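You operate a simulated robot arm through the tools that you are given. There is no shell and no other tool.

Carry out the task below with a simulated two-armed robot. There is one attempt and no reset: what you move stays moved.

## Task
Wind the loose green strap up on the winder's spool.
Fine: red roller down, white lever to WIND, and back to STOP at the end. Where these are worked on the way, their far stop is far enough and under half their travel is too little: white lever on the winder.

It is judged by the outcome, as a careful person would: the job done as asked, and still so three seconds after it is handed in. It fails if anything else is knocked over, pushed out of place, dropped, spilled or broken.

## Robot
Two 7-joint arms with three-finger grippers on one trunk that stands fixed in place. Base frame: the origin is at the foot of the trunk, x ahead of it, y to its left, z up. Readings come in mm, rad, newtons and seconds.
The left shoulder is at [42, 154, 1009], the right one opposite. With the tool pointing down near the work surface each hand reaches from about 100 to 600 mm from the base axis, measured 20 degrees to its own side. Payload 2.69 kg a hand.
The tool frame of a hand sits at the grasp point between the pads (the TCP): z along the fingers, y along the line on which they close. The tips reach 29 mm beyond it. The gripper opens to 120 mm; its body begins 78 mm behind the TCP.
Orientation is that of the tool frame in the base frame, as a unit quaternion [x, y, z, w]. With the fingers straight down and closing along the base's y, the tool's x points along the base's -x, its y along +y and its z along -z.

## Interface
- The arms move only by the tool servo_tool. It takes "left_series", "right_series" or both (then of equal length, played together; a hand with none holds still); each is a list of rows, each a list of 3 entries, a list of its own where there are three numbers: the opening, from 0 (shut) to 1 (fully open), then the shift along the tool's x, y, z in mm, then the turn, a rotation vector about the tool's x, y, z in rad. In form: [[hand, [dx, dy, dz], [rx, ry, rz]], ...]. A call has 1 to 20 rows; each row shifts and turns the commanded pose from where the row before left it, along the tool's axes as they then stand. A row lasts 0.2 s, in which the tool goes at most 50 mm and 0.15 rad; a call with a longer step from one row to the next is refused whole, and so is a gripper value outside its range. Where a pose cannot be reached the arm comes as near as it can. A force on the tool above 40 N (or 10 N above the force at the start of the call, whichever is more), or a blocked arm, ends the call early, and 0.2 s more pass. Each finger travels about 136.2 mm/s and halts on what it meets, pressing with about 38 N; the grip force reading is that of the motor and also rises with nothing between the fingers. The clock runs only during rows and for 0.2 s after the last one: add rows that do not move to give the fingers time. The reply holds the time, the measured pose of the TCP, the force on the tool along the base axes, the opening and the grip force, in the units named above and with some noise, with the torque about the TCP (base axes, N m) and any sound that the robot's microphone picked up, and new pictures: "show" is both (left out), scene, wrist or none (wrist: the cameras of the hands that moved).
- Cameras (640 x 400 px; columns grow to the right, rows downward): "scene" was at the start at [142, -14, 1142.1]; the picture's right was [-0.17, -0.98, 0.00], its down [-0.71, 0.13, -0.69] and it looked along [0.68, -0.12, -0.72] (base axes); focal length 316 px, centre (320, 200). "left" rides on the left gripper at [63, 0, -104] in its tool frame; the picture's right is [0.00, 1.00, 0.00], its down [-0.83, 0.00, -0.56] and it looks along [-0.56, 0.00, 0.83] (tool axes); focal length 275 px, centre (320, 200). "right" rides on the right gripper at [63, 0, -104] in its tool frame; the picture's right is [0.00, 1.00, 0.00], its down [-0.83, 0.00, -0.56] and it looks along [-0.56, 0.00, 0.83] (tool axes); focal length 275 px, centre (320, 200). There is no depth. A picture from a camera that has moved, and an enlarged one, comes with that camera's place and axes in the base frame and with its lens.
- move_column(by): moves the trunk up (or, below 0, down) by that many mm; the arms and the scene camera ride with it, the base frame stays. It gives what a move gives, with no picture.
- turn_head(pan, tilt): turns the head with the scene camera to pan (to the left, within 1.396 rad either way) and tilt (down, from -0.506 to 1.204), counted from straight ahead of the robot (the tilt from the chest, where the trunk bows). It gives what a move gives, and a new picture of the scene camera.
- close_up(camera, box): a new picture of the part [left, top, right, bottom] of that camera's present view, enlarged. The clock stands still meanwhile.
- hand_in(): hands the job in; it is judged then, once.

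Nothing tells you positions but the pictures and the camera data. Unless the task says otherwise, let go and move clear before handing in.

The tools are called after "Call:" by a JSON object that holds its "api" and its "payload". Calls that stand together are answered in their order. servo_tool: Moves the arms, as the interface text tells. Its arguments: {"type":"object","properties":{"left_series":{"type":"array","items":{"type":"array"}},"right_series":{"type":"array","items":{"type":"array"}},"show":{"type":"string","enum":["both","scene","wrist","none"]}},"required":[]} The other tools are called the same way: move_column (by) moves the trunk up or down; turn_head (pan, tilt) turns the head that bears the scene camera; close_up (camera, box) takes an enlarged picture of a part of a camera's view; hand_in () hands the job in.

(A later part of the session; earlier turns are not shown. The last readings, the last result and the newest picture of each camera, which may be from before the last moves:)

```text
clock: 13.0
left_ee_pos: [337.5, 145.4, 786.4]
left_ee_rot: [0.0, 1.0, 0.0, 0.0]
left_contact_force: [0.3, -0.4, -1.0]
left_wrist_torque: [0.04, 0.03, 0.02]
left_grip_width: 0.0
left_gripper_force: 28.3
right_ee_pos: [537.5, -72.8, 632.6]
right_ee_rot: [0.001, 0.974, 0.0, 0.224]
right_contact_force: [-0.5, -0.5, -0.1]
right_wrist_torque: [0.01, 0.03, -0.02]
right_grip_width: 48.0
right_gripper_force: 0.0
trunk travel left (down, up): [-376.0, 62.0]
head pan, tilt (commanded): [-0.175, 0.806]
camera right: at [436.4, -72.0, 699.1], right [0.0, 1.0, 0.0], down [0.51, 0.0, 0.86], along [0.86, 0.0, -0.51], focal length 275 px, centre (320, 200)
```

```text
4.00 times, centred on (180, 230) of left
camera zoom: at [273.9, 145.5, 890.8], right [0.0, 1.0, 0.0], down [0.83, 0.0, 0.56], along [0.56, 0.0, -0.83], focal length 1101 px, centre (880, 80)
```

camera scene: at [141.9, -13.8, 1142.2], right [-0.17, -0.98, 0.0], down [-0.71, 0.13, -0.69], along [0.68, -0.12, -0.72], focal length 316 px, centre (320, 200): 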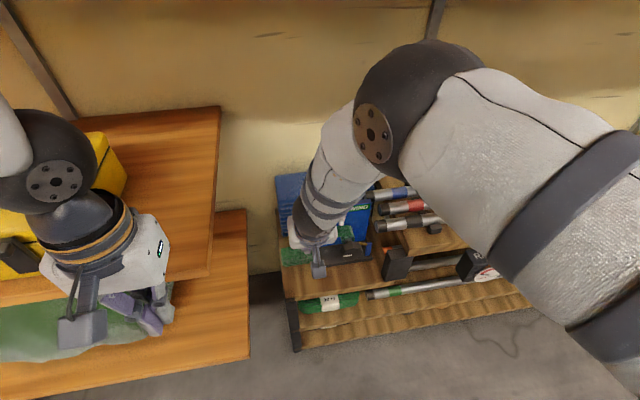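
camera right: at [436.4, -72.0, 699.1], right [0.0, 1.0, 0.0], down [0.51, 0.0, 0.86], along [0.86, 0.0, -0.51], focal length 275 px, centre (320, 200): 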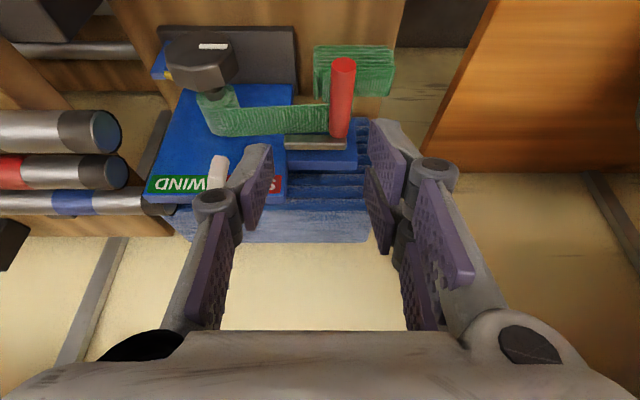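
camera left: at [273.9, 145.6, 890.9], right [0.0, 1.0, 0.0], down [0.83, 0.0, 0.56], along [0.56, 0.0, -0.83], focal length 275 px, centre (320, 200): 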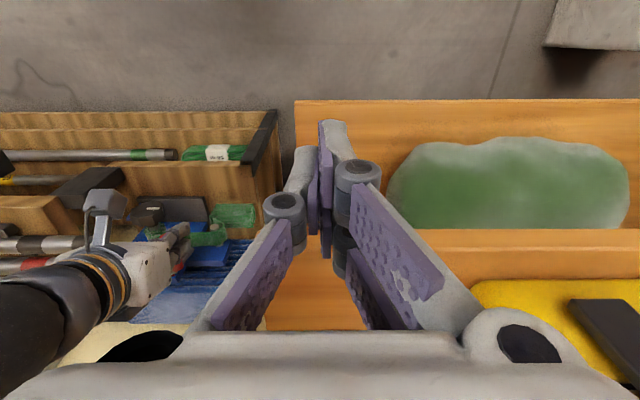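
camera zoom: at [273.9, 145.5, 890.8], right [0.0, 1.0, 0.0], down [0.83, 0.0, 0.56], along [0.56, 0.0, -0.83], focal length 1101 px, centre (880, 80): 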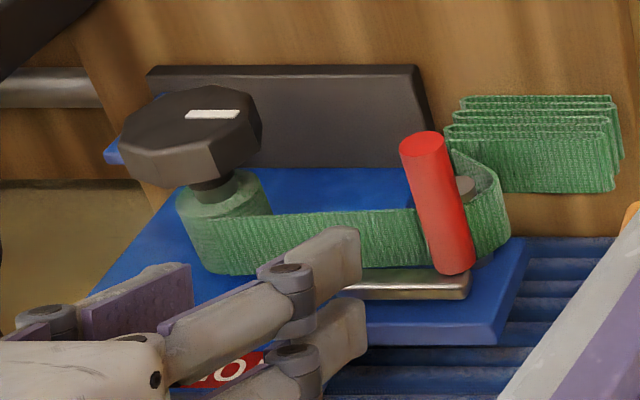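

The roller has swung down and now lies on the strap over the guide pin, its arm level. Next I'll shut the fingers and move right, then check the roller from the scene camera before working the lever.

Call:
{"api": "servo_tool", "payload": {"right_series": [[0, [0, 0, 0], [0, 0, 0]], [0, [0, -20, 0], [0, 0, 0]], [0, [0, -20, 0], [0, 0, 0]], [0, [0, 0, 0], [0, 0, 0]]]}}

Call:
{"api": "close_up", "payload": {"camera": "left", "box": [100, 180, 260, 280]}}

Call:
{"api": "close_up", "payload": {"camera": "right", "box": [200, 30, 440, 230]}}

```text
clock: 14.0
left_ee_pos: [337.2, 145.2, 785.3]
left_ee_rot: [-0.001, 1.0, 0.0, 0.0]
left_contact_force: [0.1, -0.1, -0.3]
left_wrist_torque: [0.02, 0.03, -0.01]
left_grip_width: 0.0
left_gripper_force: 28.7
right_ee_pos: [539.6, -112.4, 631.1]
right_ee_rot: [0.0, 0.974, 0.0, 0.225]
right_contact_force: [0.4, -0.5, 0.1]
right_wrist_torque: [0.01, 0.01, -0.01]
right_grip_width: 0.0
right_gripper_force: 28.8
trunk travel left (down, up): [-376.0, 62.0]
head pan, tilt (commanded): [-0.175, 0.806]
camera scene: at [142.0, -14.0, 1142.1], right [-0.17, -0.98, 0.0], down [-0.71, 0.13, -0.69], along [0.68, -0.12, -0.72], focal length 316 px, centre (320, 200)
camera right: at [436.7, -111.1, 698.0], right [0.0, 1.0, 0.0], down [0.51, 0.0, 0.86], along [0.86, 0.0, -0.51], focal length 275 px, centre (320, 200)
```

scene: 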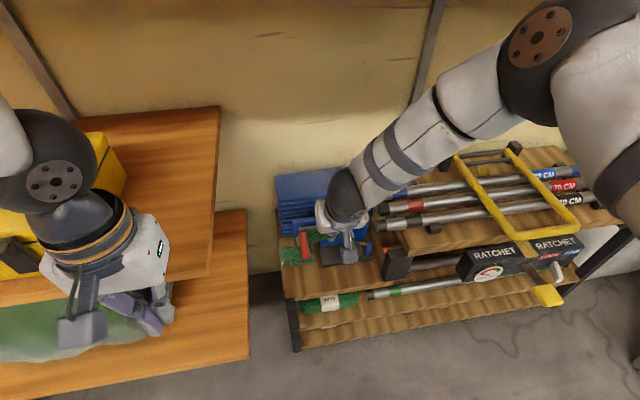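
right: 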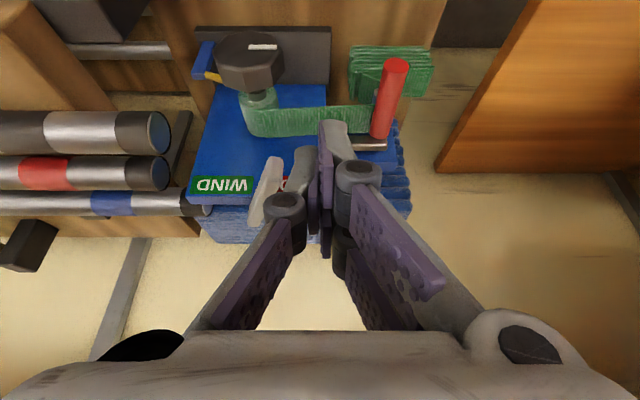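

```text
4.00 times, centred on (180, 230) of left
camera zoom: at [274.0, 145.5, 890.8], right [0.0, 1.0, 0.0], down [0.83, 0.0, 0.56], along [0.56, 0.0, -0.83], focal length 1101 px, centre (880, 80)
```

zoom: 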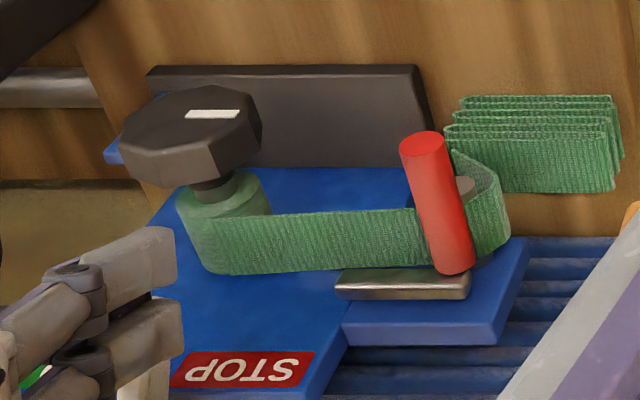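

```text
2.00 times, centred on (320, 130) of right
camera zoom: at [436.7, -111.1, 698.0], right [0.0, 1.0, 0.0], down [0.51, 0.0, 0.86], along [0.86, 0.0, -0.51], focal length 551 px, centre (320, 340)
```

zoom: 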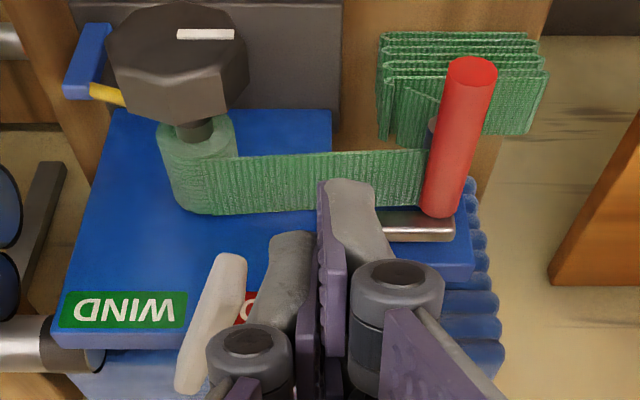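

The roller lies down on the strap and its arm is level. Now I'll bring the shut fingers to the left side of the white lever, just short of touching it.

Call:
{"api": "servo_tool", "payload": {"right_series": [[0, [-8, 0, 18], [0, 0, 0]], [0, [-8, 0, 18], [0, 0, 0]], [0, [-8, 0, 18], [0, 0, 0]], [0, [0, 0, 0], [0, 0, 0]]]}}

Call:
{"api": "close_up", "payload": {"camera": "right", "box": [150, 60, 390, 260]}}

Call:
{"api": "close_up", "payload": {"camera": "scene", "box": [270, 180, 398, 270]}}

```text
clock: 15.0
left_ee_pos: [337.3, 146.5, 785.4]
left_ee_rot: [-0.001, 1.0, 0.0, 0.0]
left_contact_force: [0.8, -0.6, 1.3]
left_wrist_torque: [0.02, 0.0, -0.02]
left_grip_width: 0.2
left_gripper_force: 28.6
right_ee_pos: [582.2, -112.9, 594.6]
right_ee_rot: [0.0, 0.975, 0.0, 0.224]
right_contact_force: [-0.5, 0.2, -0.3]
right_wrist_torque: [0.02, -0.02, 0.03]
right_grip_width: 0.0
right_gripper_force: 28.1
trunk travel left (down, up): [-376.0, 62.0]
head pan, tilt (commanded): [-0.175, 0.806]
camera scene: at [142.0, -14.0, 1142.1], right [-0.17, -0.98, 0.0], down [-0.71, 0.13, -0.69], along [0.68, -0.12, -0.72], focal length 316 px, centre (320, 200)
camera right: at [480.1, -111.9, 660.2], right [0.0, 1.0, 0.0], down [0.51, 0.0, 0.86], along [0.86, 0.0, -0.51], focal length 275 px, centre (320, 200)
```

scene: 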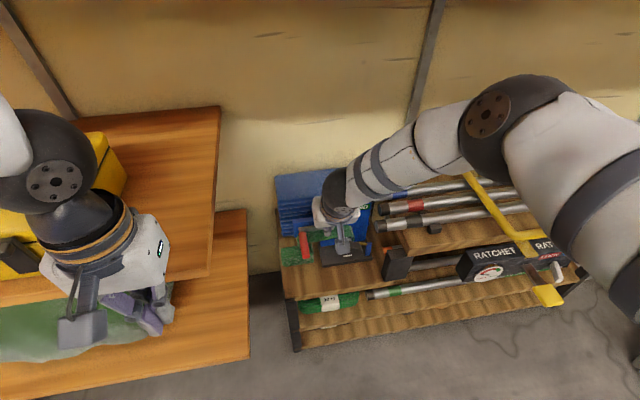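
right: 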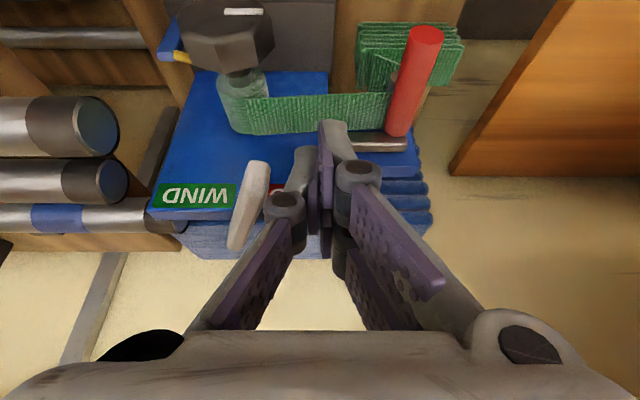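

```text
2.00 times, centred on (270, 160) of right
camera zoom: at [480.1, -111.9, 660.2], right [0.0, 1.0, 0.0], down [0.51, 0.0, 0.86], along [0.86, 0.0, -0.51], focal length 551 px, centre (420, 280)
```

zoom: 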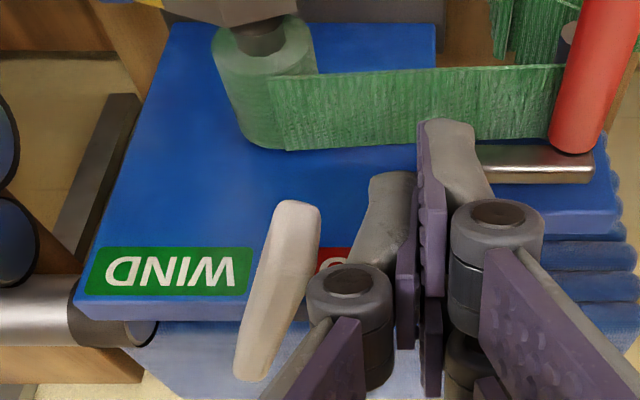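

```text
4.44 times, centred on (334, 225) of scene
camera zoom: at [142.0, -14.0, 1142.1], right [-0.17, -0.98, 0.0], down [-0.71, 0.13, -0.69], along [0.68, -0.12, -0.72], focal length 1403 px, centre (258, 89)
```

zoom: 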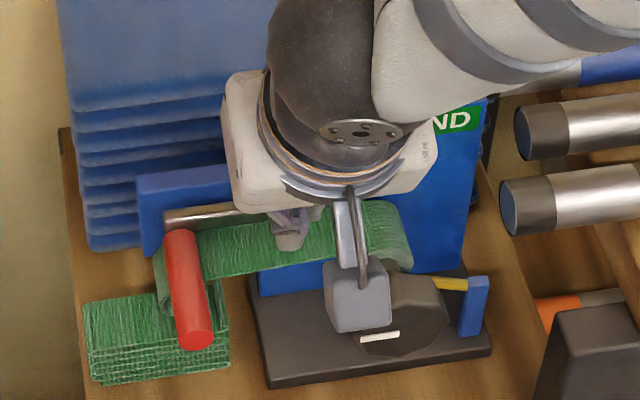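

The fingers are about 10 mm left of the lever. I'll push it toward WIND (−y) in small steps.

Call:
{"api": "servo_tool", "payload": {"right_series": [[0, [0, -5, 0], [0, 0, 0]], [0, [0, -5, 0], [0, 0, 0]], [0, [0, -5, 0], [0, 0, 0]], [0, [0, -5, 0], [0, 0, 0]], [0, [0, -4, 0], [0, 0, 0]]], "show": "wrist"}}

Call:
{"api": "close_up", "payload": {"camera": "right", "box": [150, 60, 390, 260]}}

```text
clock: 16.2
left_ee_pos: [335.9, 145.6, 786.0]
left_ee_rot: [0.0, 1.0, 0.0, 0.001]
left_contact_force: [-0.3, 0.5, -0.3]
left_wrist_torque: [0.04, 0.01, -0.01]
left_grip_width: 0.1
left_gripper_force: 28.6
right_ee_pos: [580.8, -135.1, 593.5]
right_ee_rot: [0.0, 0.975, 0.0, 0.223]
right_contact_force: [-14.7, 3.6, 4.5]
right_wrist_torque: [-0.05, 0.0, -0.18]
right_grip_width: 0.1
right_gripper_force: 28.6
trunk travel left (down, up): [-376.0, 62.0]
head pan, tilt (commanded): [-0.175, 0.806]
camera right: at [478.3, -135.3, 660.3], right [0.0, 1.0, 0.0], down [0.51, 0.0, 0.86], along [0.86, 0.0, -0.51], focal length 275 px, centre (320, 200)
```

right: 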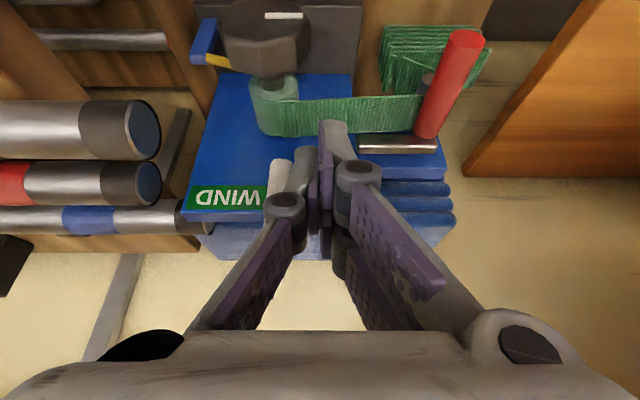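

```text
2.00 times, centred on (270, 160) of right
camera zoom: at [478.3, -135.3, 660.3], right [0.0, 1.0, 0.0], down [0.51, 0.0, 0.86], along [0.86, 0.0, -0.51], focal length 551 px, centre (420, 280)
```

zoom: 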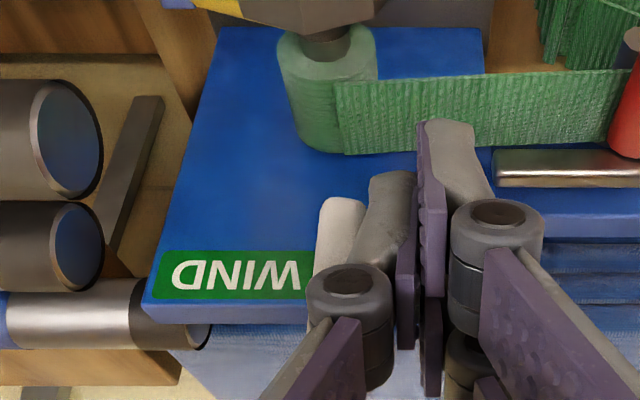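

The lever's tip has begun to move right, but the finger is bearing on its rounded end (force back along x). I'll back off a little, go 15 mm deeper so I push on its side, and continue.

Call:
{"api": "servo_tool", "payload": {"right_series": [[0, [0, 12, 0], [0, 0, 0]], [0, [-14.4, 0, 4.8], [0, 0, 0]], [0, [0, 0, 0], [0, 0, 0]]], "show": "wrist"}}

Call:
{"api": "close_up", "payload": {"camera": "right", "box": [150, 60, 390, 260]}}

Call:
{"api": "close_up", "payload": {"camera": "left", "box": [80, 180, 240, 300]}}

```text
clock: 17.0
left_ee_pos: [336.8, 145.1, 786.0]
left_ee_rot: [0.0, 1.0, 0.0, 0.0]
left_contact_force: [0.3, -0.3, 0.8]
left_wrist_torque: [0.03, -0.01, -0.03]
left_grip_width: 0.0
left_gripper_force: 28.8
right_ee_pos: [597.2, -127.4, 595.0]
right_ee_rot: [-0.001, 0.974, 0.0, 0.225]
right_contact_force: [-0.4, 1.0, -0.2]
right_wrist_torque: [0.0, 0.02, 0.0]
right_grip_width: 0.0
right_gripper_force: 28.5
trunk travel left (down, up): [-376.0, 62.0]
head pan, tilt (commanded): [-0.175, 0.806]
camera right: at [495.0, -125.3, 662.7], right [0.0, 1.0, 0.0], down [0.5, 0.0, 0.86], along [0.86, 0.0, -0.5], focal length 275 px, centre (320, 200)
```

right: 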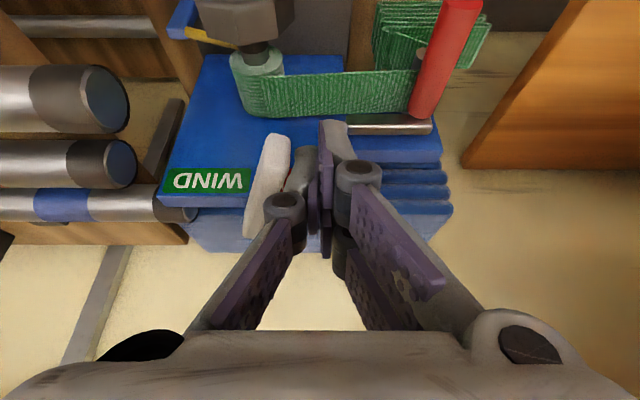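

```text
2.00 times, centred on (270, 160) of right
camera zoom: at [495.0, -125.3, 662.7], right [0.0, 1.0, 0.0], down [0.5, 0.0, 0.86], along [0.86, 0.0, -0.5], focal length 551 px, centre (420, 280)
```

zoom: 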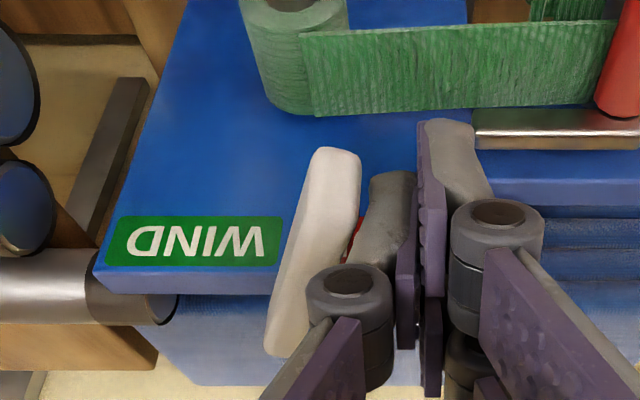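

```text
3.33 times, centred on (160, 240) of left
camera zoom: at [273.6, 145.6, 891.0], right [0.0, 1.0, 0.0], down [0.83, 0.0, 0.56], along [0.56, 0.0, -0.83], focal length 918 px, centre (853, 67)
```

zoom: 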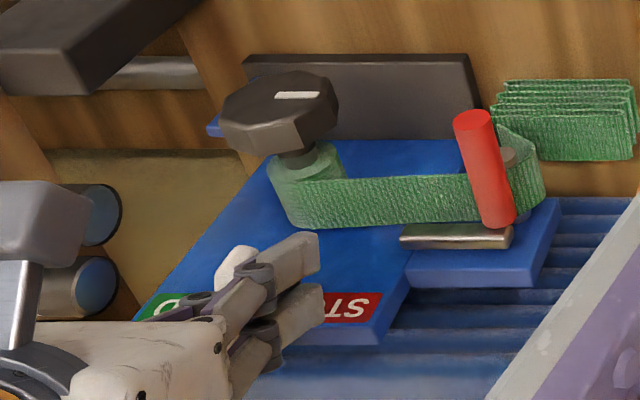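

The lever sprang back to STOP when released, so it has a detent. I'll push further on its side this time, toward WIND.

Call:
{"api": "servo_tool", "payload": {"right_series": [[0, [0, -5, 0], [0, 0, 0]], [0, [0, -5, 0], [0, 0, 0]], [0, [0, -5, 0], [0, 0, 0]], [0, [0, -5, 0], [0, 0, 0]]], "show": "wrist"}}

Call:
{"api": "close_up", "payload": {"camera": "right", "box": [150, 60, 390, 260]}}

```text
clock: 18.0
left_ee_pos: [336.8, 146.1, 785.4]
left_ee_rot: [0.0, 1.0, 0.0, 0.0]
left_contact_force: [-0.1, -0.7, 0.7]
left_wrist_torque: [0.0, -0.01, 0.0]
left_grip_width: 0.0
left_gripper_force: 28.6
right_ee_pos: [596.6, -145.3, 596.1]
right_ee_rot: [0.001, 0.975, 0.0, 0.224]
right_contact_force: [-0.3, -0.5, 0.5]
right_wrist_torque: [0.01, -0.01, 0.01]
right_grip_width: 0.1
right_gripper_force: 28.7
trunk travel left (down, up): [-376.0, 62.0]
head pan, tilt (commanded): [-0.175, 0.806]
camera right: at [494.3, -145.0, 661.8], right [0.0, 1.0, 0.0], down [0.51, 0.0, 0.86], along [0.86, 0.0, -0.51], focal length 275 px, centre (320, 200)
```

right: 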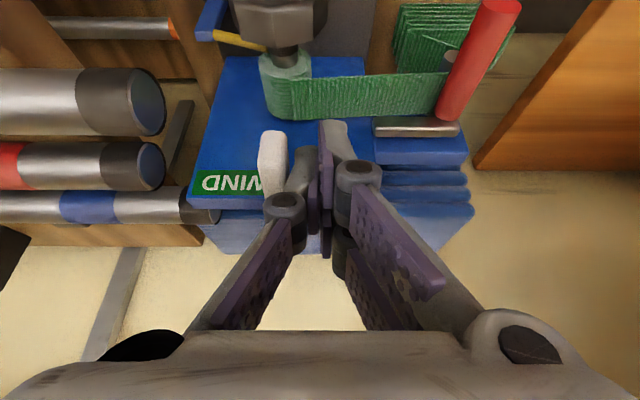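

```text
2.00 times, centred on (270, 160) of right
camera zoom: at [494.3, -145.0, 661.8], right [0.0, 1.0, 0.0], down [0.51, 0.0, 0.86], along [0.86, 0.0, -0.51], focal length 551 px, centre (420, 280)
```

zoom: 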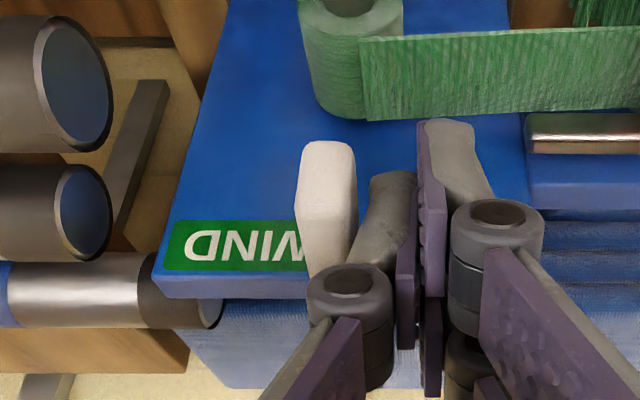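

The lever follows easily and now points straight at me, midway. I'll push on to the WIND side.

Call:
{"api": "servo_tool", "payload": {"right_series": [[0, [0, -5, 0], [0, 0, 0]], [0, [0, -5, 0], [0, 0, 0]], [0, [0, -5, 0], [0, 0, 0]], [0, [0, -5, 0], [0, 0, 0]], [0, [0, -5, 0], [0, 0, 0]]]}}

Call:
{"api": "close_up", "payload": {"camera": "right", "box": [150, 60, 390, 260]}}

Call:
{"api": "close_up", "payload": {"camera": "scene", "box": [270, 180, 398, 270]}}

```text
clock: 19.2
left_ee_pos: [336.6, 145.8, 785.0]
left_ee_rot: [-0.001, 1.0, 0.0, 0.0]
left_contact_force: [-0.1, 0.0, 0.5]
left_wrist_torque: [0.02, -0.02, 0.01]
left_grip_width: 0.1
left_gripper_force: 28.6
right_ee_pos: [597.0, -169.3, 595.5]
right_ee_rot: [-0.001, 0.975, 0.0, 0.224]
right_contact_force: [0.4, 4.3, -1.0]
right_wrist_torque: [0.07, -0.05, 0.07]
right_grip_width: 0.0
right_gripper_force: 28.6
trunk travel left (down, up): [-376.0, 62.0]
head pan, tilt (commanded): [-0.175, 0.806]
camera scene: at [142.1, -13.7, 1142.1], right [-0.17, -0.98, 0.0], down [-0.71, 0.13, -0.69], along [0.68, -0.12, -0.72], focal length 316 px, centre (320, 200)
camera right: at [494.6, -169.2, 661.6], right [-0.01, 1.0, 0.0], down [0.51, 0.0, 0.86], along [0.86, 0.0, -0.51], focal length 275 px, centre (320, 200)
```

scene: 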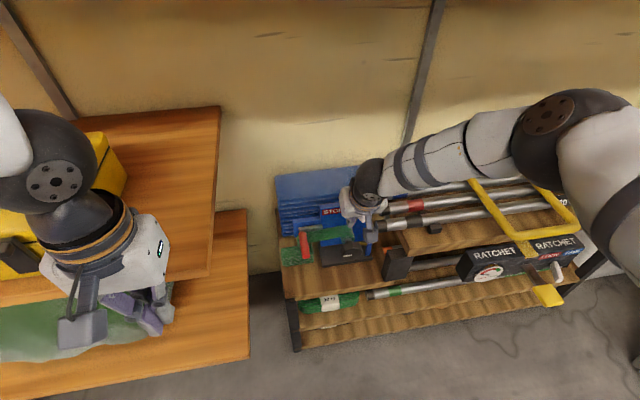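
right: 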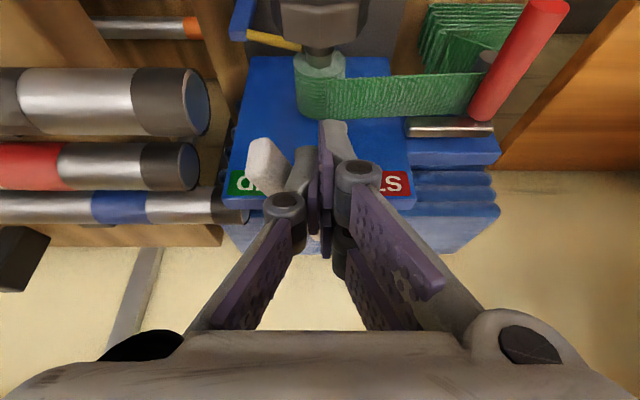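

```text
2.00 times, centred on (270, 160) of right
camera zoom: at [494.6, -169.2, 661.6], right [-0.01, 1.0, 0.0], down [0.51, 0.0, 0.86], along [0.86, 0.0, -0.51], focal length 551 px, centre (420, 280)
```

zoom: 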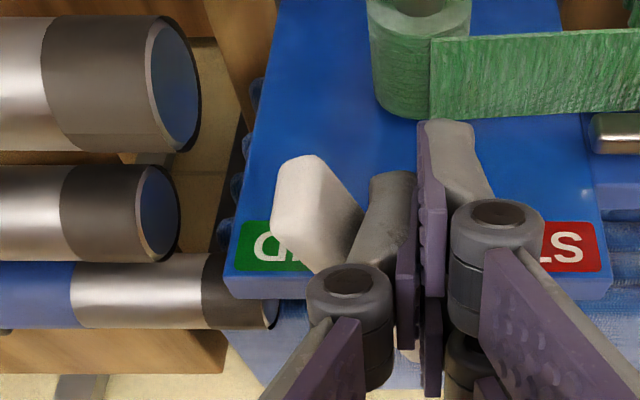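

```text
4.44 times, centred on (334, 225) of scene
camera zoom: at [142.1, -13.7, 1142.1], right [-0.17, -0.98, 0.0], down [-0.71, 0.13, -0.69], along [0.68, -0.12, -0.72], focal length 1403 px, centre (258, 89)
```

zoom: 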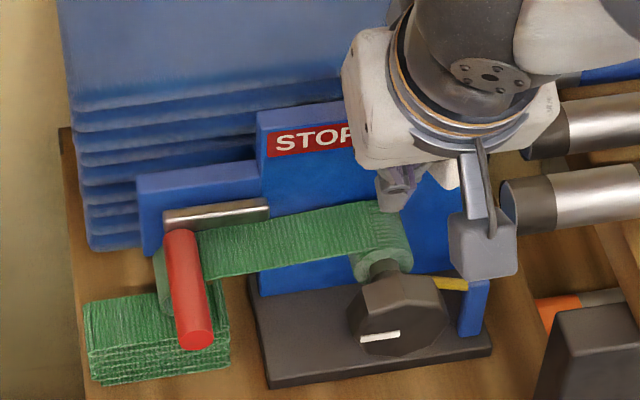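

The lever tip is now on the WIND side (y≈−196). I'll push a few more mm to reach its stop, wait, and see whether the spool turns.

Call:
{"api": "servo_tool", "payload": {"right_series": [[0, [0, -3, 0], [0, 0, 0]], [0, [0, -3, 0], [0, 0, 0]], [0, [0, -2, 0], [0, 0, 0]], [0, [0, 0, 0], [0, 0, 0]], [0, [0, 0, 0], [0, 0, 0]]], "show": "wrist"}}

Call:
{"api": "close_up", "payload": {"camera": "right", "box": [150, 60, 390, 260]}}

Call:
{"api": "close_up", "payload": {"camera": "scene", "box": [270, 180, 398, 270]}}

```text
clock: 20.4
left_ee_pos: [337.1, 147.3, 785.7]
left_ee_rot: [0.0, 1.0, -0.001, 0.0]
left_contact_force: [0.6, 1.1, 0.0]
left_wrist_torque: [-0.01, -0.03, -0.04]
left_grip_width: 0.0
left_gripper_force: 28.8
right_ee_pos: [594.8, -170.8, 594.5]
right_ee_rot: [-0.003, 0.974, 0.005, 0.225]
right_contact_force: [-5.4, 38.3, -5.0]
right_wrist_torque: [0.68, 0.17, 0.62]
right_grip_width: 0.0
right_gripper_force: 28.3
trunk travel left (down, up): [-376.0, 62.0]
head pan, tilt (commanded): [-0.175, 0.806]
camera right: at [494.1, -172.4, 662.1], right [-0.01, 1.0, 0.01], down [0.51, 0.0, 0.86], along [0.86, 0.01, -0.51], focal length 275 px, centre (320, 200)
```

right: 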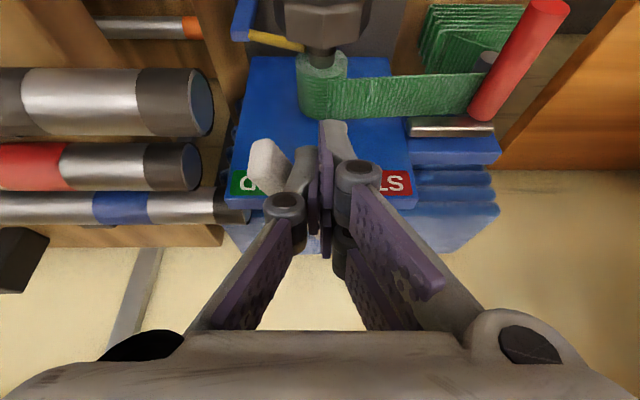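

```text
2.00 times, centred on (270, 160) of right
camera zoom: at [494.1, -172.4, 662.1], right [-0.01, 1.0, 0.01], down [0.51, 0.0, 0.86], along [0.86, 0.01, -0.51], focal length 551 px, centre (420, 280)
```

zoom: 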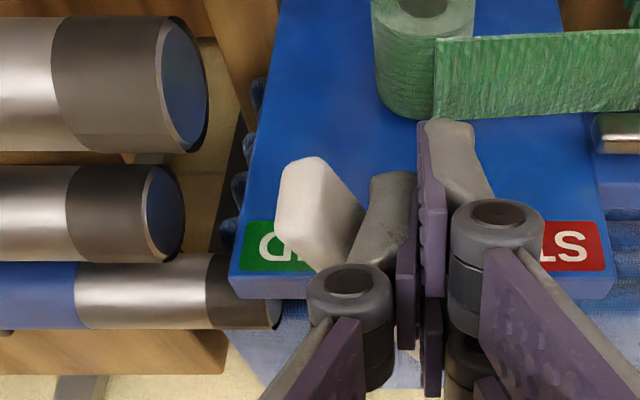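

```text
4.44 times, centred on (334, 225) of scene
camera zoom: at [142.1, -11.6, 1142.1], right [-0.17, -0.98, 0.0], down [-0.71, 0.12, -0.69], along [0.68, -0.12, -0.72], focal length 1403 px, centre (258, 89)
```

zoom: 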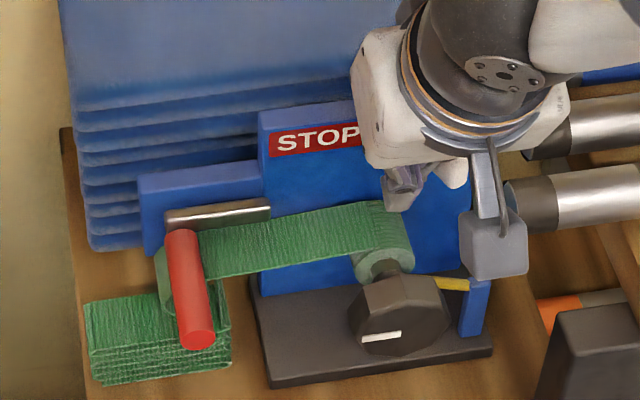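

The lever is hard against its WIND stop. The spool isn't turning on its own, so the black knob will have to be turned by hand. I'll release the lever and see that it stays.

Call:
{"api": "servo_tool", "payload": {"right_series": [[0, [0, 8, 0], [0, 0, 0]], [0, [0, 8, 0], [0, 0, 0]], [0, [0, 0, -30], [0, 0, 0]], [0, [0, 0, -30], [0, 0, 0]], [0, [0, 0, -30], [0, 0, 0]], [0, [0, 0, -20], [0, 0, 0]]]}}

Call:
{"api": "close_up", "payload": {"camera": "right", "box": [150, 20, 450, 220]}}

Call:
{"api": "close_up", "payload": {"camera": "scene", "box": [270, 180, 398, 270]}}

```text
clock: 21.8
left_ee_pos: [337.1, 145.1, 786.7]
left_ee_rot: [0.0, 1.0, 0.0, 0.0]
left_contact_force: [0.0, -0.2, 0.0]
left_wrist_torque: [-0.01, 0.03, -0.02]
left_grip_width: 0.2
left_gripper_force: 28.5
right_ee_pos: [549.0, -162.1, 694.1]
right_ee_rot: [0.0, 0.975, -0.001, 0.224]
right_contact_force: [-0.6, 0.1, -0.4]
right_wrist_torque: [0.01, -0.02, 0.03]
right_grip_width: 0.0
right_gripper_force: 28.6
trunk travel left (down, up): [-376.0, 62.0]
head pan, tilt (commanded): [-0.175, 0.806]
camera scene: at [141.8, -13.9, 1142.1], right [-0.17, -0.98, 0.0], down [-0.71, 0.13, -0.69], along [0.68, -0.12, -0.72], focal length 316 px, centre (320, 200)
camera right: at [447.0, -161.5, 761.3], right [0.0, 1.0, 0.0], down [0.51, 0.0, 0.86], along [0.86, 0.0, -0.51], focal length 275 px, centre (320, 200)
```

scene: 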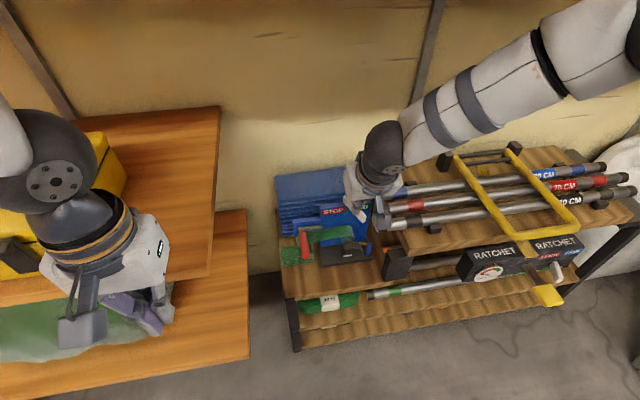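
right: 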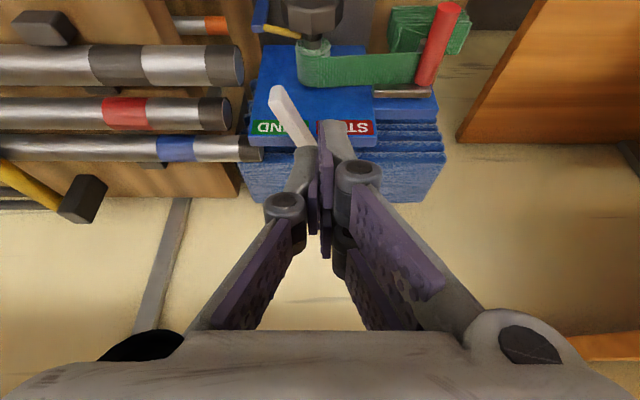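

```text
2.00 times, centred on (300, 120) of right
camera zoom: at [447.0, -161.5, 761.3], right [0.0, 1.0, 0.0], down [0.51, 0.0, 0.86], along [0.86, 0.0, -0.51], focal length 551 px, centre (360, 360)
```

zoom: 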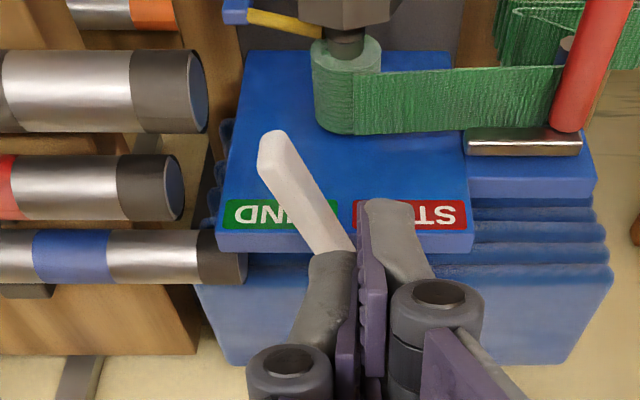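

```text
4.44 times, centred on (334, 225) of scene
camera zoom: at [141.8, -13.9, 1142.1], right [-0.17, -0.98, 0.0], down [-0.71, 0.13, -0.69], along [0.68, -0.12, -0.72], focal length 1403 px, centre (258, 89)
```

zoom: 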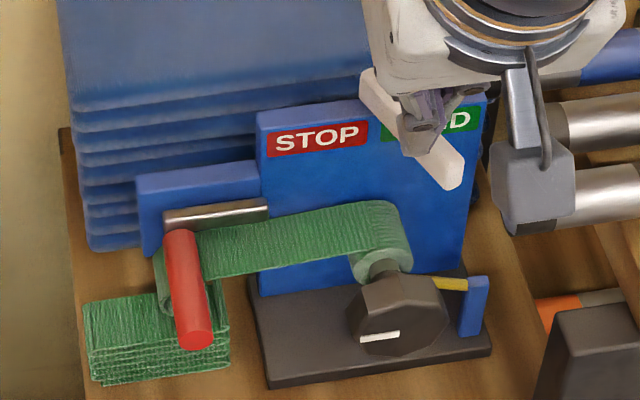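

The lever stays at WIND. The strap runs over the top of the spool, so the knob must turn clockwise as I see it (top toward −y). I'll retreat, then point the right hand forward (horizontal) at the knob's height, well in front of the shelf.

Call:
{"api": "servo_tool", "payload": {"right_series": [[0, [35.7, -1.5, 4.9], [0, 0, 0]], [0, [35.7, -1.5, 4.9], [0, 0, 0]], [0, [35.7, -1.5, 4.9], [0, 0, 0]], [0, [35.7, -1.5, 4.9], [0, 0, 0]], [0, [0, 0, 0], [0, -0.14, 0]], [0, [0, 0, 0], [0, -0.14, 0]], [0, [0, 0, 0], [0, -0.14, 0]], [0, [0, 0, 0], [0, -0.14, 0]], [0, [0, 0, 0], [0, -0.14, 0]], [0, [0, 0, 0], [0, -0.14, 0]], [0, [0, 0, 0], [0, -0.14, 0]], [0, [0, 0, 0], [0, -0.14, 0]], [0, [0, 0, 0], [0, 0, 0]]]}}

```text
clock: 24.6
left_ee_pos: [338.3, 145.7, 785.2]
left_ee_rot: [0.0, 1.0, 0.001, 0.0]
left_contact_force: [-0.7, -0.3, 0.8]
left_wrist_torque: [0.0, -0.03, 0.04]
left_grip_width: 0.2
left_gripper_force: 28.9
right_ee_pos: [429.6, -168.6, 614.4]
right_ee_rot: [0.001, 0.707, 0.0, 0.708]
right_contact_force: [0.0, -0.4, 0.2]
right_wrist_torque: [-0.02, 0.03, -0.03]
right_grip_width: 0.2
right_gripper_force: 28.4
trunk travel left (down, up): [-376.0, 62.0]
head pan, tilt (commanded): [-0.175, 0.806]
camera scene: at [141.9, -14.0, 1142.1], right [-0.17, -0.98, 0.0], down [-0.71, 0.13, -0.69], along [0.68, -0.12, -0.72], focal length 316 px, centre (320, 200)
camera right: at [325.4, -168.1, 551.6], right [0.0, 1.0, 0.0], down [-0.56, 0.0, 0.83], along [0.83, 0.0, 0.56], focal length 275 px, centre (320, 200)
```

scene: 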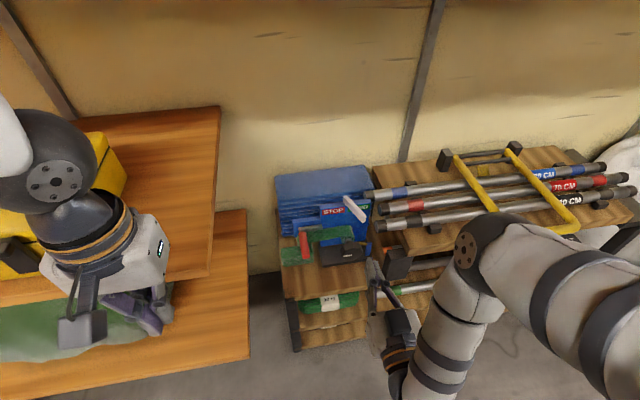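
right: 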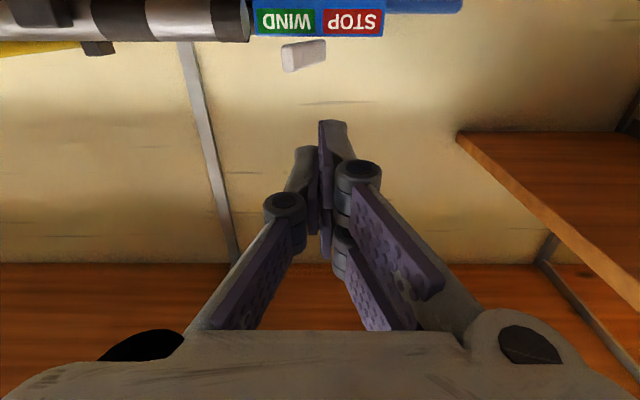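

The hand now points forward and the scene view of the winder is clear. I'll test how far the wrist can roll here in free space (needed for turning the knob).

Call:
{"api": "servo_tool", "payload": {"right_series": [[0, [0, 0, 0], [0, 0, -0.15]], [0, [0, 0, 0], [0, 0, -0.15]], [0, [0, 0, 0], [0, 0, -0.15]], [0, [0, 0, 0], [0, 0, -0.15]], [0, [0, 0, 0], [0, 0, -0.15]], [0, [0, 0, 0], [0, 0, -0.15]], [0, [0, 0, 0], [0, 0, -0.15]], [0, [0, 0, 0], [0, 0, -0.15]], [0, [0, 0, 0], [0, 0, -0.15]], [0, [0, 0, 0], [0, 0, -0.15]], [0, [0, 0, 0], [0, 0, -0.15]], [0, [0, 0, 0], [0, 0, -0.15]], [0, [0, 0, 0], [0, 0, -0.15]], [0, [0, 0, 0], [0, 0, -0.15]], [0, [0, 0, 0], [0, 0, -0.15]], [0, [0, 0, 0], [0, 0, -0.15]], [0, [0, 0, 0], [0, 0, -0.15]], [0, [0, 0, 0], [0, 0, -0.15]], [0, [0, 0, 0], [0, 0, -0.15]], [0, [0, 0, 0], [0, 0, -0.15]]]}}

```text
clock: 28.8
left_ee_pos: [336.0, 144.7, 785.7]
left_ee_rot: [0.0, 1.0, 0.0, 0.0]
left_contact_force: [0.2, 0.3, -0.2]
left_wrist_torque: [-0.02, -0.01, -0.04]
left_grip_width: 0.0
left_gripper_force: 28.5
right_ee_pos: [429.5, -169.0, 613.8]
right_ee_rot: [0.705, -0.051, 0.706, -0.049]
right_contact_force: [-0.1, -0.5, -0.6]
right_wrist_torque: [0.03, 0.0, 0.02]
right_grip_width: 0.0
right_gripper_force: 28.7
trunk travel left (down, up): [-376.0, 62.0]
head pan, tilt (commanded): [-0.175, 0.806]
camera scene: at [142.0, -14.0, 1142.1], right [-0.17, -0.98, 0.0], down [-0.71, 0.13, -0.69], along [0.68, -0.12, -0.72], focal length 316 px, centre (320, 200)
camera right: at [325.0, -175.7, 676.9], right [0.0, -0.99, -0.14], down [-0.56, 0.11, -0.82], along [0.83, 0.08, -0.55], focal length 275 px, centre (320, 200)
```

scene: 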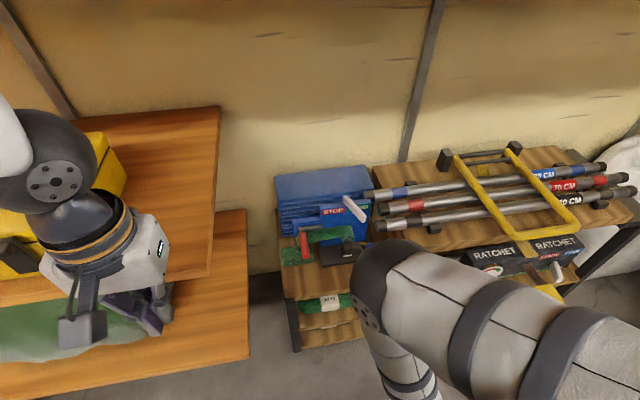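
right: 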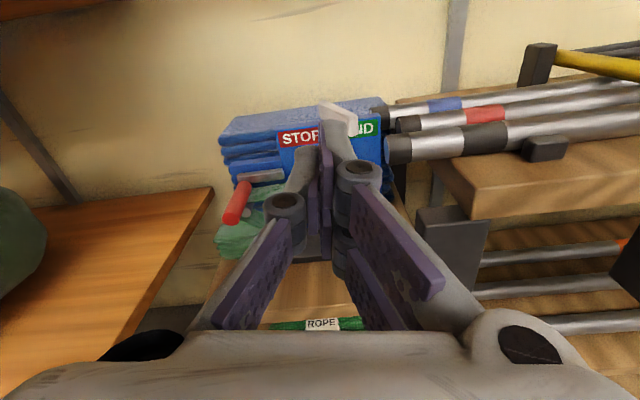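

It rolled 3 rad without a limit and the camera is now on top. I'll test further the same way.

Call:
{"api": "servo_tool", "payload": {"right_series": [[0, [0, 0, 0], [0, 0, -0.15]], [0, [0, 0, 0], [0, 0, -0.15]], [0, [0, 0, 0], [0, 0, -0.15]], [0, [0, 0, 0], [0, 0, -0.15]], [0, [0, 0, 0], [0, 0, -0.15]], [0, [0, 0, 0], [0, 0, -0.15]], [0, [0, 0, 0], [0, 0, -0.15]], [0, [0, 0, 0], [0, 0, -0.15]], [0, [0, 0, 0], [0, 0, -0.15]], [0, [0, 0, 0], [0, 0, -0.15]]]}}

```text
clock: 30.8
left_ee_pos: [337.9, 145.8, 783.9]
left_ee_rot: [0.001, 1.0, 0.001, 0.0]
left_contact_force: [0.1, -0.2, 0.3]
left_wrist_torque: [0.01, -0.02, -0.02]
left_grip_width: 0.1
left_gripper_force: 28.3
right_ee_pos: [509.1, -382.2, 782.4]
right_ee_rot: [0.494, 0.278, 0.695, 0.441]
right_contact_force: [0.5, -0.5, -0.7]
right_wrist_torque: [0.02, 0.04, 0.04]
right_grip_width: 0.1
right_gripper_force: 28.2
right hand out of reach, approached as far as the arm can: row 2, 3, 4, 5, 6, 7, 8, 9
trunk travel left (down, up): [-376.0, 62.0]
head pan, tilt (commanded): [-0.175, 0.806]
stopped in row 9 (right hand): the arm was blocked; the commanded pose is now the measured one
camera scene: at [141.9, -14.0, 1142.1], right [-0.17, -0.98, 0.0], down [-0.71, 0.13, -0.69], along [0.68, -0.12, -0.72], focal length 316 px, centre (320, 200)
camera right: at [404.6, -319.5, 774.4], right [-0.34, -0.45, 0.83], down [-0.42, -0.71, -0.56], along [0.84, -0.54, 0.05], focal length 275 px, centre (320, 200)
```

scene: 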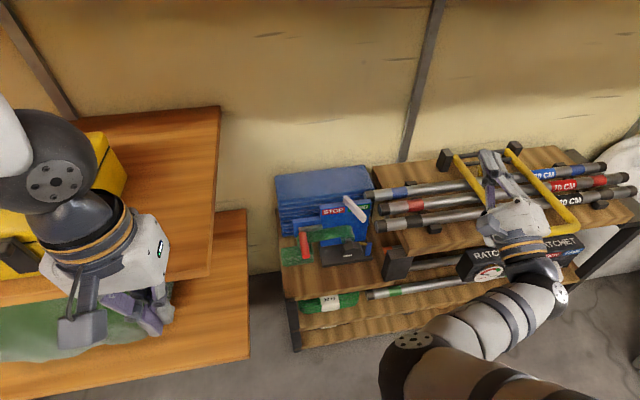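
right: 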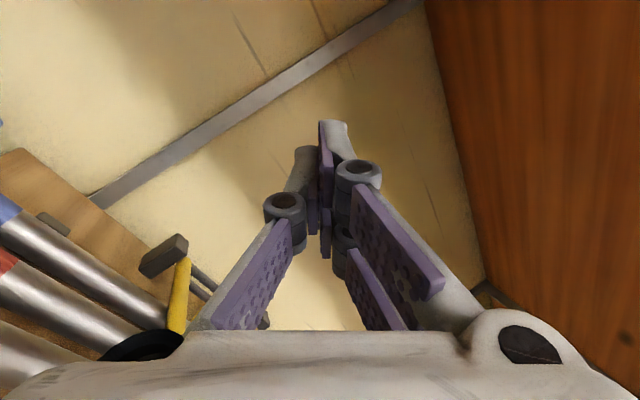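

That passed the wrist limit (≈−3.1 rad) and the arm drifted over the bars without touching anything. I'll stay inside 0…−3 rad. First I'll bring the hand back toward the middle, then restore the forward-pointing orientation.

Call:
{"api": "servo_tool", "payload": {"right_series": [[0, [22.8, -19.4, -17], [0, 0, 0]], [0, [22.8, -19.4, -17], [0, 0, 0]], [0, [22.8, -19.4, -17], [0, 0, 0]], [0, [22.8, -19.4, -17], [0, 0, 0]], [0, [22.8, -19.4, -17], [0, 0, 0]], [0, [0, 0, 0], [0, 0, 0]]]}}

Call:
{"api": "close_up", "payload": {"camera": "scene", "box": [260, 130, 640, 370]}}

```text
clock: 31.2
left_ee_pos: [336.9, 145.9, 785.5]
left_ee_rot: [0.0, 1.0, 0.0, 0.0]
left_contact_force: [-0.4, -0.1, 0.0]
left_wrist_torque: [0.04, -0.03, 0.03]
left_grip_width: 0.0
left_gripper_force: 28.2
right_ee_pos: [545.5, -358.1, 917.9]
right_ee_rot: [0.387, 0.211, 0.76, 0.479]
right_contact_force: [-0.7, 0.4, 0.0]
right_wrist_torque: [-0.06, -0.01, 0.02]
right_grip_width: 0.1
right_gripper_force: 28.2
right hand out of reach, approached as far as the arm can: row 2
trunk travel left (down, up): [-376.0, 62.0]
head pan, tilt (commanded): [-0.175, 0.806]
stopped in row 2 (right hand): the arm was blocked; the commanded pose is now the measured one
camera scene: at [141.8, -14.7, 1142.1], right [-0.17, -0.98, 0.0], down [-0.71, 0.13, -0.69], along [0.68, -0.12, -0.72], focal length 316 px, centre (320, 200)
camera right: at [449.0, -296.1, 878.3], right [-0.57, -0.45, 0.69], down [-0.24, -0.71, -0.66], along [0.79, -0.54, 0.3], focal length 275 px, centre (320, 200)
```

scene: 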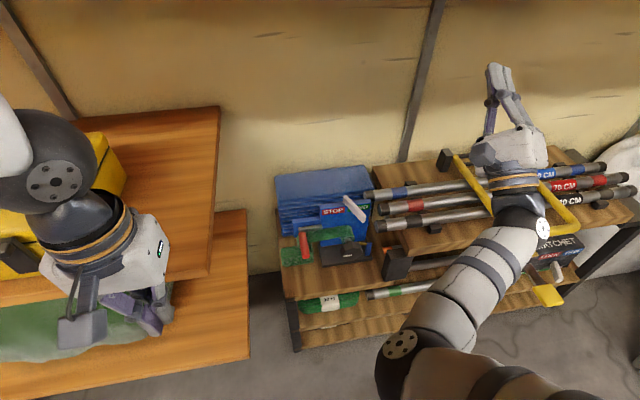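
right: 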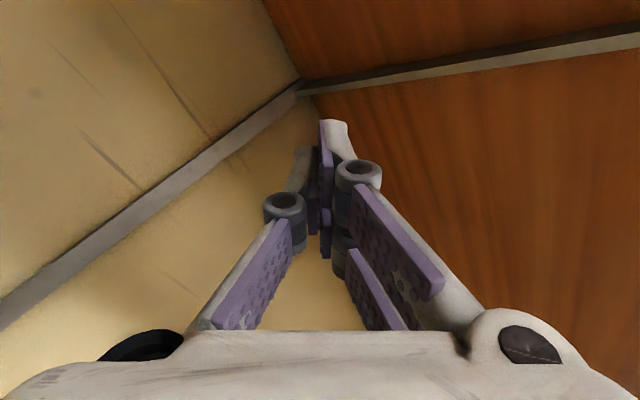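

```text
1.67 times, centred on (450, 250) of scene
camera zoom: at [141.8, -14.7, 1142.1], right [-0.17, -0.98, 0.0], down [-0.71, 0.13, -0.69], along [0.68, -0.12, -0.72], focal length 526 px, centre (103, 117)
```

zoom: 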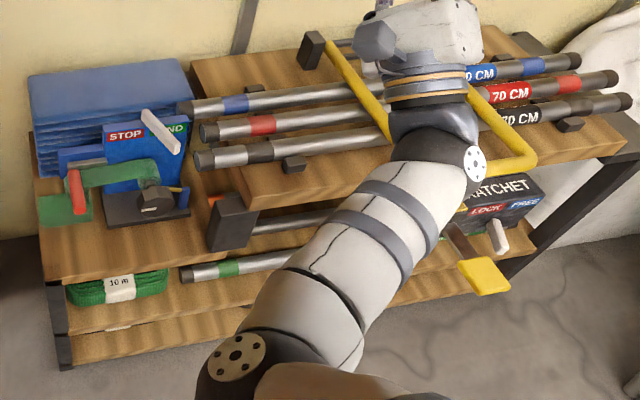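

The arm is at its wrist limit, so translating fails. I'll first unroll the wrist (the direction away from the limit) in place.

Call:
{"api": "servo_tool", "payload": {"right_series": [[0, [0, 0, 0], [0, 0, 0.12]], [0, [0, 0, 0], [0, 0, 0.12]], [0, [0, 0, 0], [0, 0, 0.12]], [0, [0, 0, 0], [0, 0, 0.12]]]}}

```text
clock: 32.2
left_ee_pos: [338.0, 145.0, 785.4]
left_ee_rot: [0.0, 1.0, 0.0, 0.0]
left_contact_force: [-0.2, -0.4, 0.7]
left_wrist_torque: [-0.01, 0.02, 0.02]
left_grip_width: 0.1
left_gripper_force: 28.8
right_ee_pos: [546.5, -358.3, 915.6]
right_ee_rot: [0.426, 0.112, 0.852, 0.283]
right_contact_force: [0.1, -0.2, -1.1]
right_wrist_torque: [0.01, -0.02, 0.0]
right_grip_width: 0.2
right_gripper_force: 29.2
trunk travel left (down, up): [-376.0, 62.0]
head pan, tilt (commanded): [-0.175, 0.806]
camera scene: at [142.0, -14.0, 1142.1], right [-0.17, -0.98, 0.0], down [-0.71, 0.13, -0.69], along [0.68, -0.12, -0.72], focal length 316 px, centre (320, 200)
camera right: at [434.3, -314.5, 894.4], right [-0.39, -0.81, 0.44], down [-0.04, -0.46, -0.89], along [0.92, -0.36, 0.14], focal length 275 px, centre (320, 200)
```

scene: 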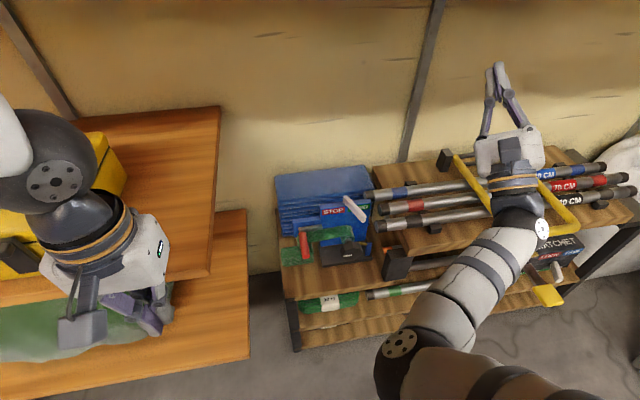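
right: 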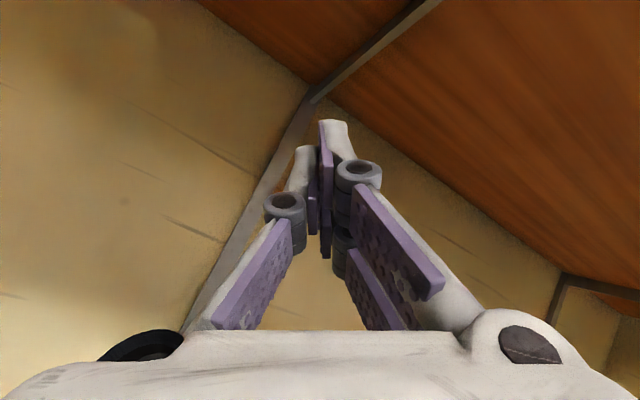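

Unrolling works. I'll now rotate in place back toward the forward-pointing orientation (mid roll).

Call:
{"api": "servo_tool", "payload": {"right_series": [[0, [0, 0, 0], [-0.0054, -0.0605, 0.1233]], [0, [0, 0, 0], [-0.0054, -0.0605, 0.1233]], [0, [0, 0, 0], [-0.0054, -0.0605, 0.1233]], [0, [0, 0, 0], [-0.0054, -0.0605, 0.1233]], [0, [0, 0, 0], [-0.0054, -0.0605, 0.1233]], [0, [0, 0, 0], [-0.0054, -0.0605, 0.1233]]], "show": "scene"}}

```text
clock: 33.1
left_ee_pos: [337.1, 146.6, 784.7]
left_ee_rot: [0.0, 1.0, 0.001, 0.0]
left_contact_force: [-0.3, 0.7, -0.5]
left_wrist_torque: [-0.02, 0.01, 0.01]
left_grip_width: 0.0
left_gripper_force: 28.5
right_ee_pos: [553.5, -360.0, 995.6]
right_ee_rot: [0.446, -0.011, 0.885, 0.136]
right_contact_force: [-0.3, -0.3, -0.4]
right_wrist_torque: [0.0, -0.01, 0.01]
right_grip_width: 0.0
right_gripper_force: 28.1
trunk travel left (down, up): [-376.0, 62.0]
head pan, tilt (commanded): [-0.175, 0.806]
stopped in row 4 (right hand): the arm was blocked; the commanded pose is now the measured one
camera scene: at [142.0, -14.1, 1142.1], right [-0.17, -0.98, 0.0], down [-0.71, 0.13, -0.69], along [0.68, -0.12, -0.72], focal length 316 px, centre (320, 200)
```

scene: 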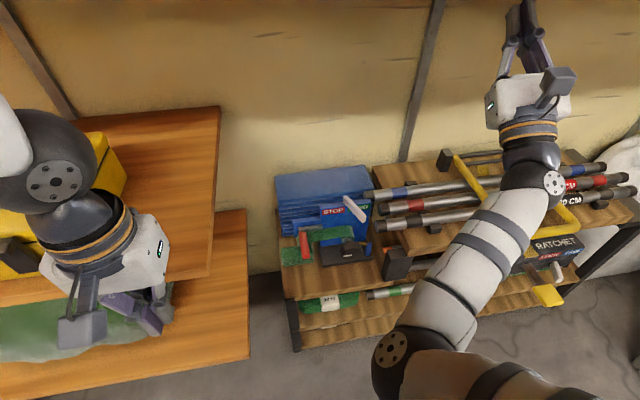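

The wrist is nearly straight in line with the forearm here (a singular pose), so it drifts. I'll try a pure pitch-down of the hand in small steps.

Call:
{"api": "servo_tool", "payload": {"right_series": [[0, [0, 0, 0], [0, -0.1, 0]], [0, [0, 0, 0], [0, -0.1, 0]], [0, [0, 0, 0], [0, -0.1, 0]], [0, [0, 0, 0], [0, 0, 0]]], "show": "scene"}}

```text
clock: 34.1
left_ee_pos: [336.5, 145.2, 786.1]
left_ee_rot: [-0.001, 1.0, 0.0, 0.0]
left_contact_force: [-0.4, -0.2, -0.2]
left_wrist_torque: [0.01, 0.01, 0.01]
left_grip_width: 0.0
left_gripper_force: 28.2
right_ee_pos: [552.8, -359.4, 1008.7]
right_ee_rot: [0.563, -0.035, 0.815, 0.134]
right_contact_force: [-0.1, 0.5, -0.4]
right_wrist_torque: [0.0, -0.01, 0.02]
right_grip_width: 0.0
right_gripper_force: 28.5
trunk travel left (down, up): [-376.0, 62.0]
head pan, tilt (commanded): [-0.175, 0.806]
camera scene: at [142.0, -14.0, 1142.1], right [-0.17, -0.98, 0.0], down [-0.71, 0.13, -0.69], along [0.68, -0.12, -0.72], focal length 316 px, centre (320, 200)
```

scene: 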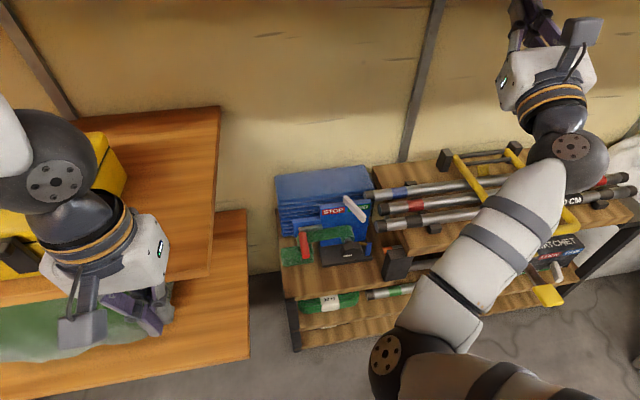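

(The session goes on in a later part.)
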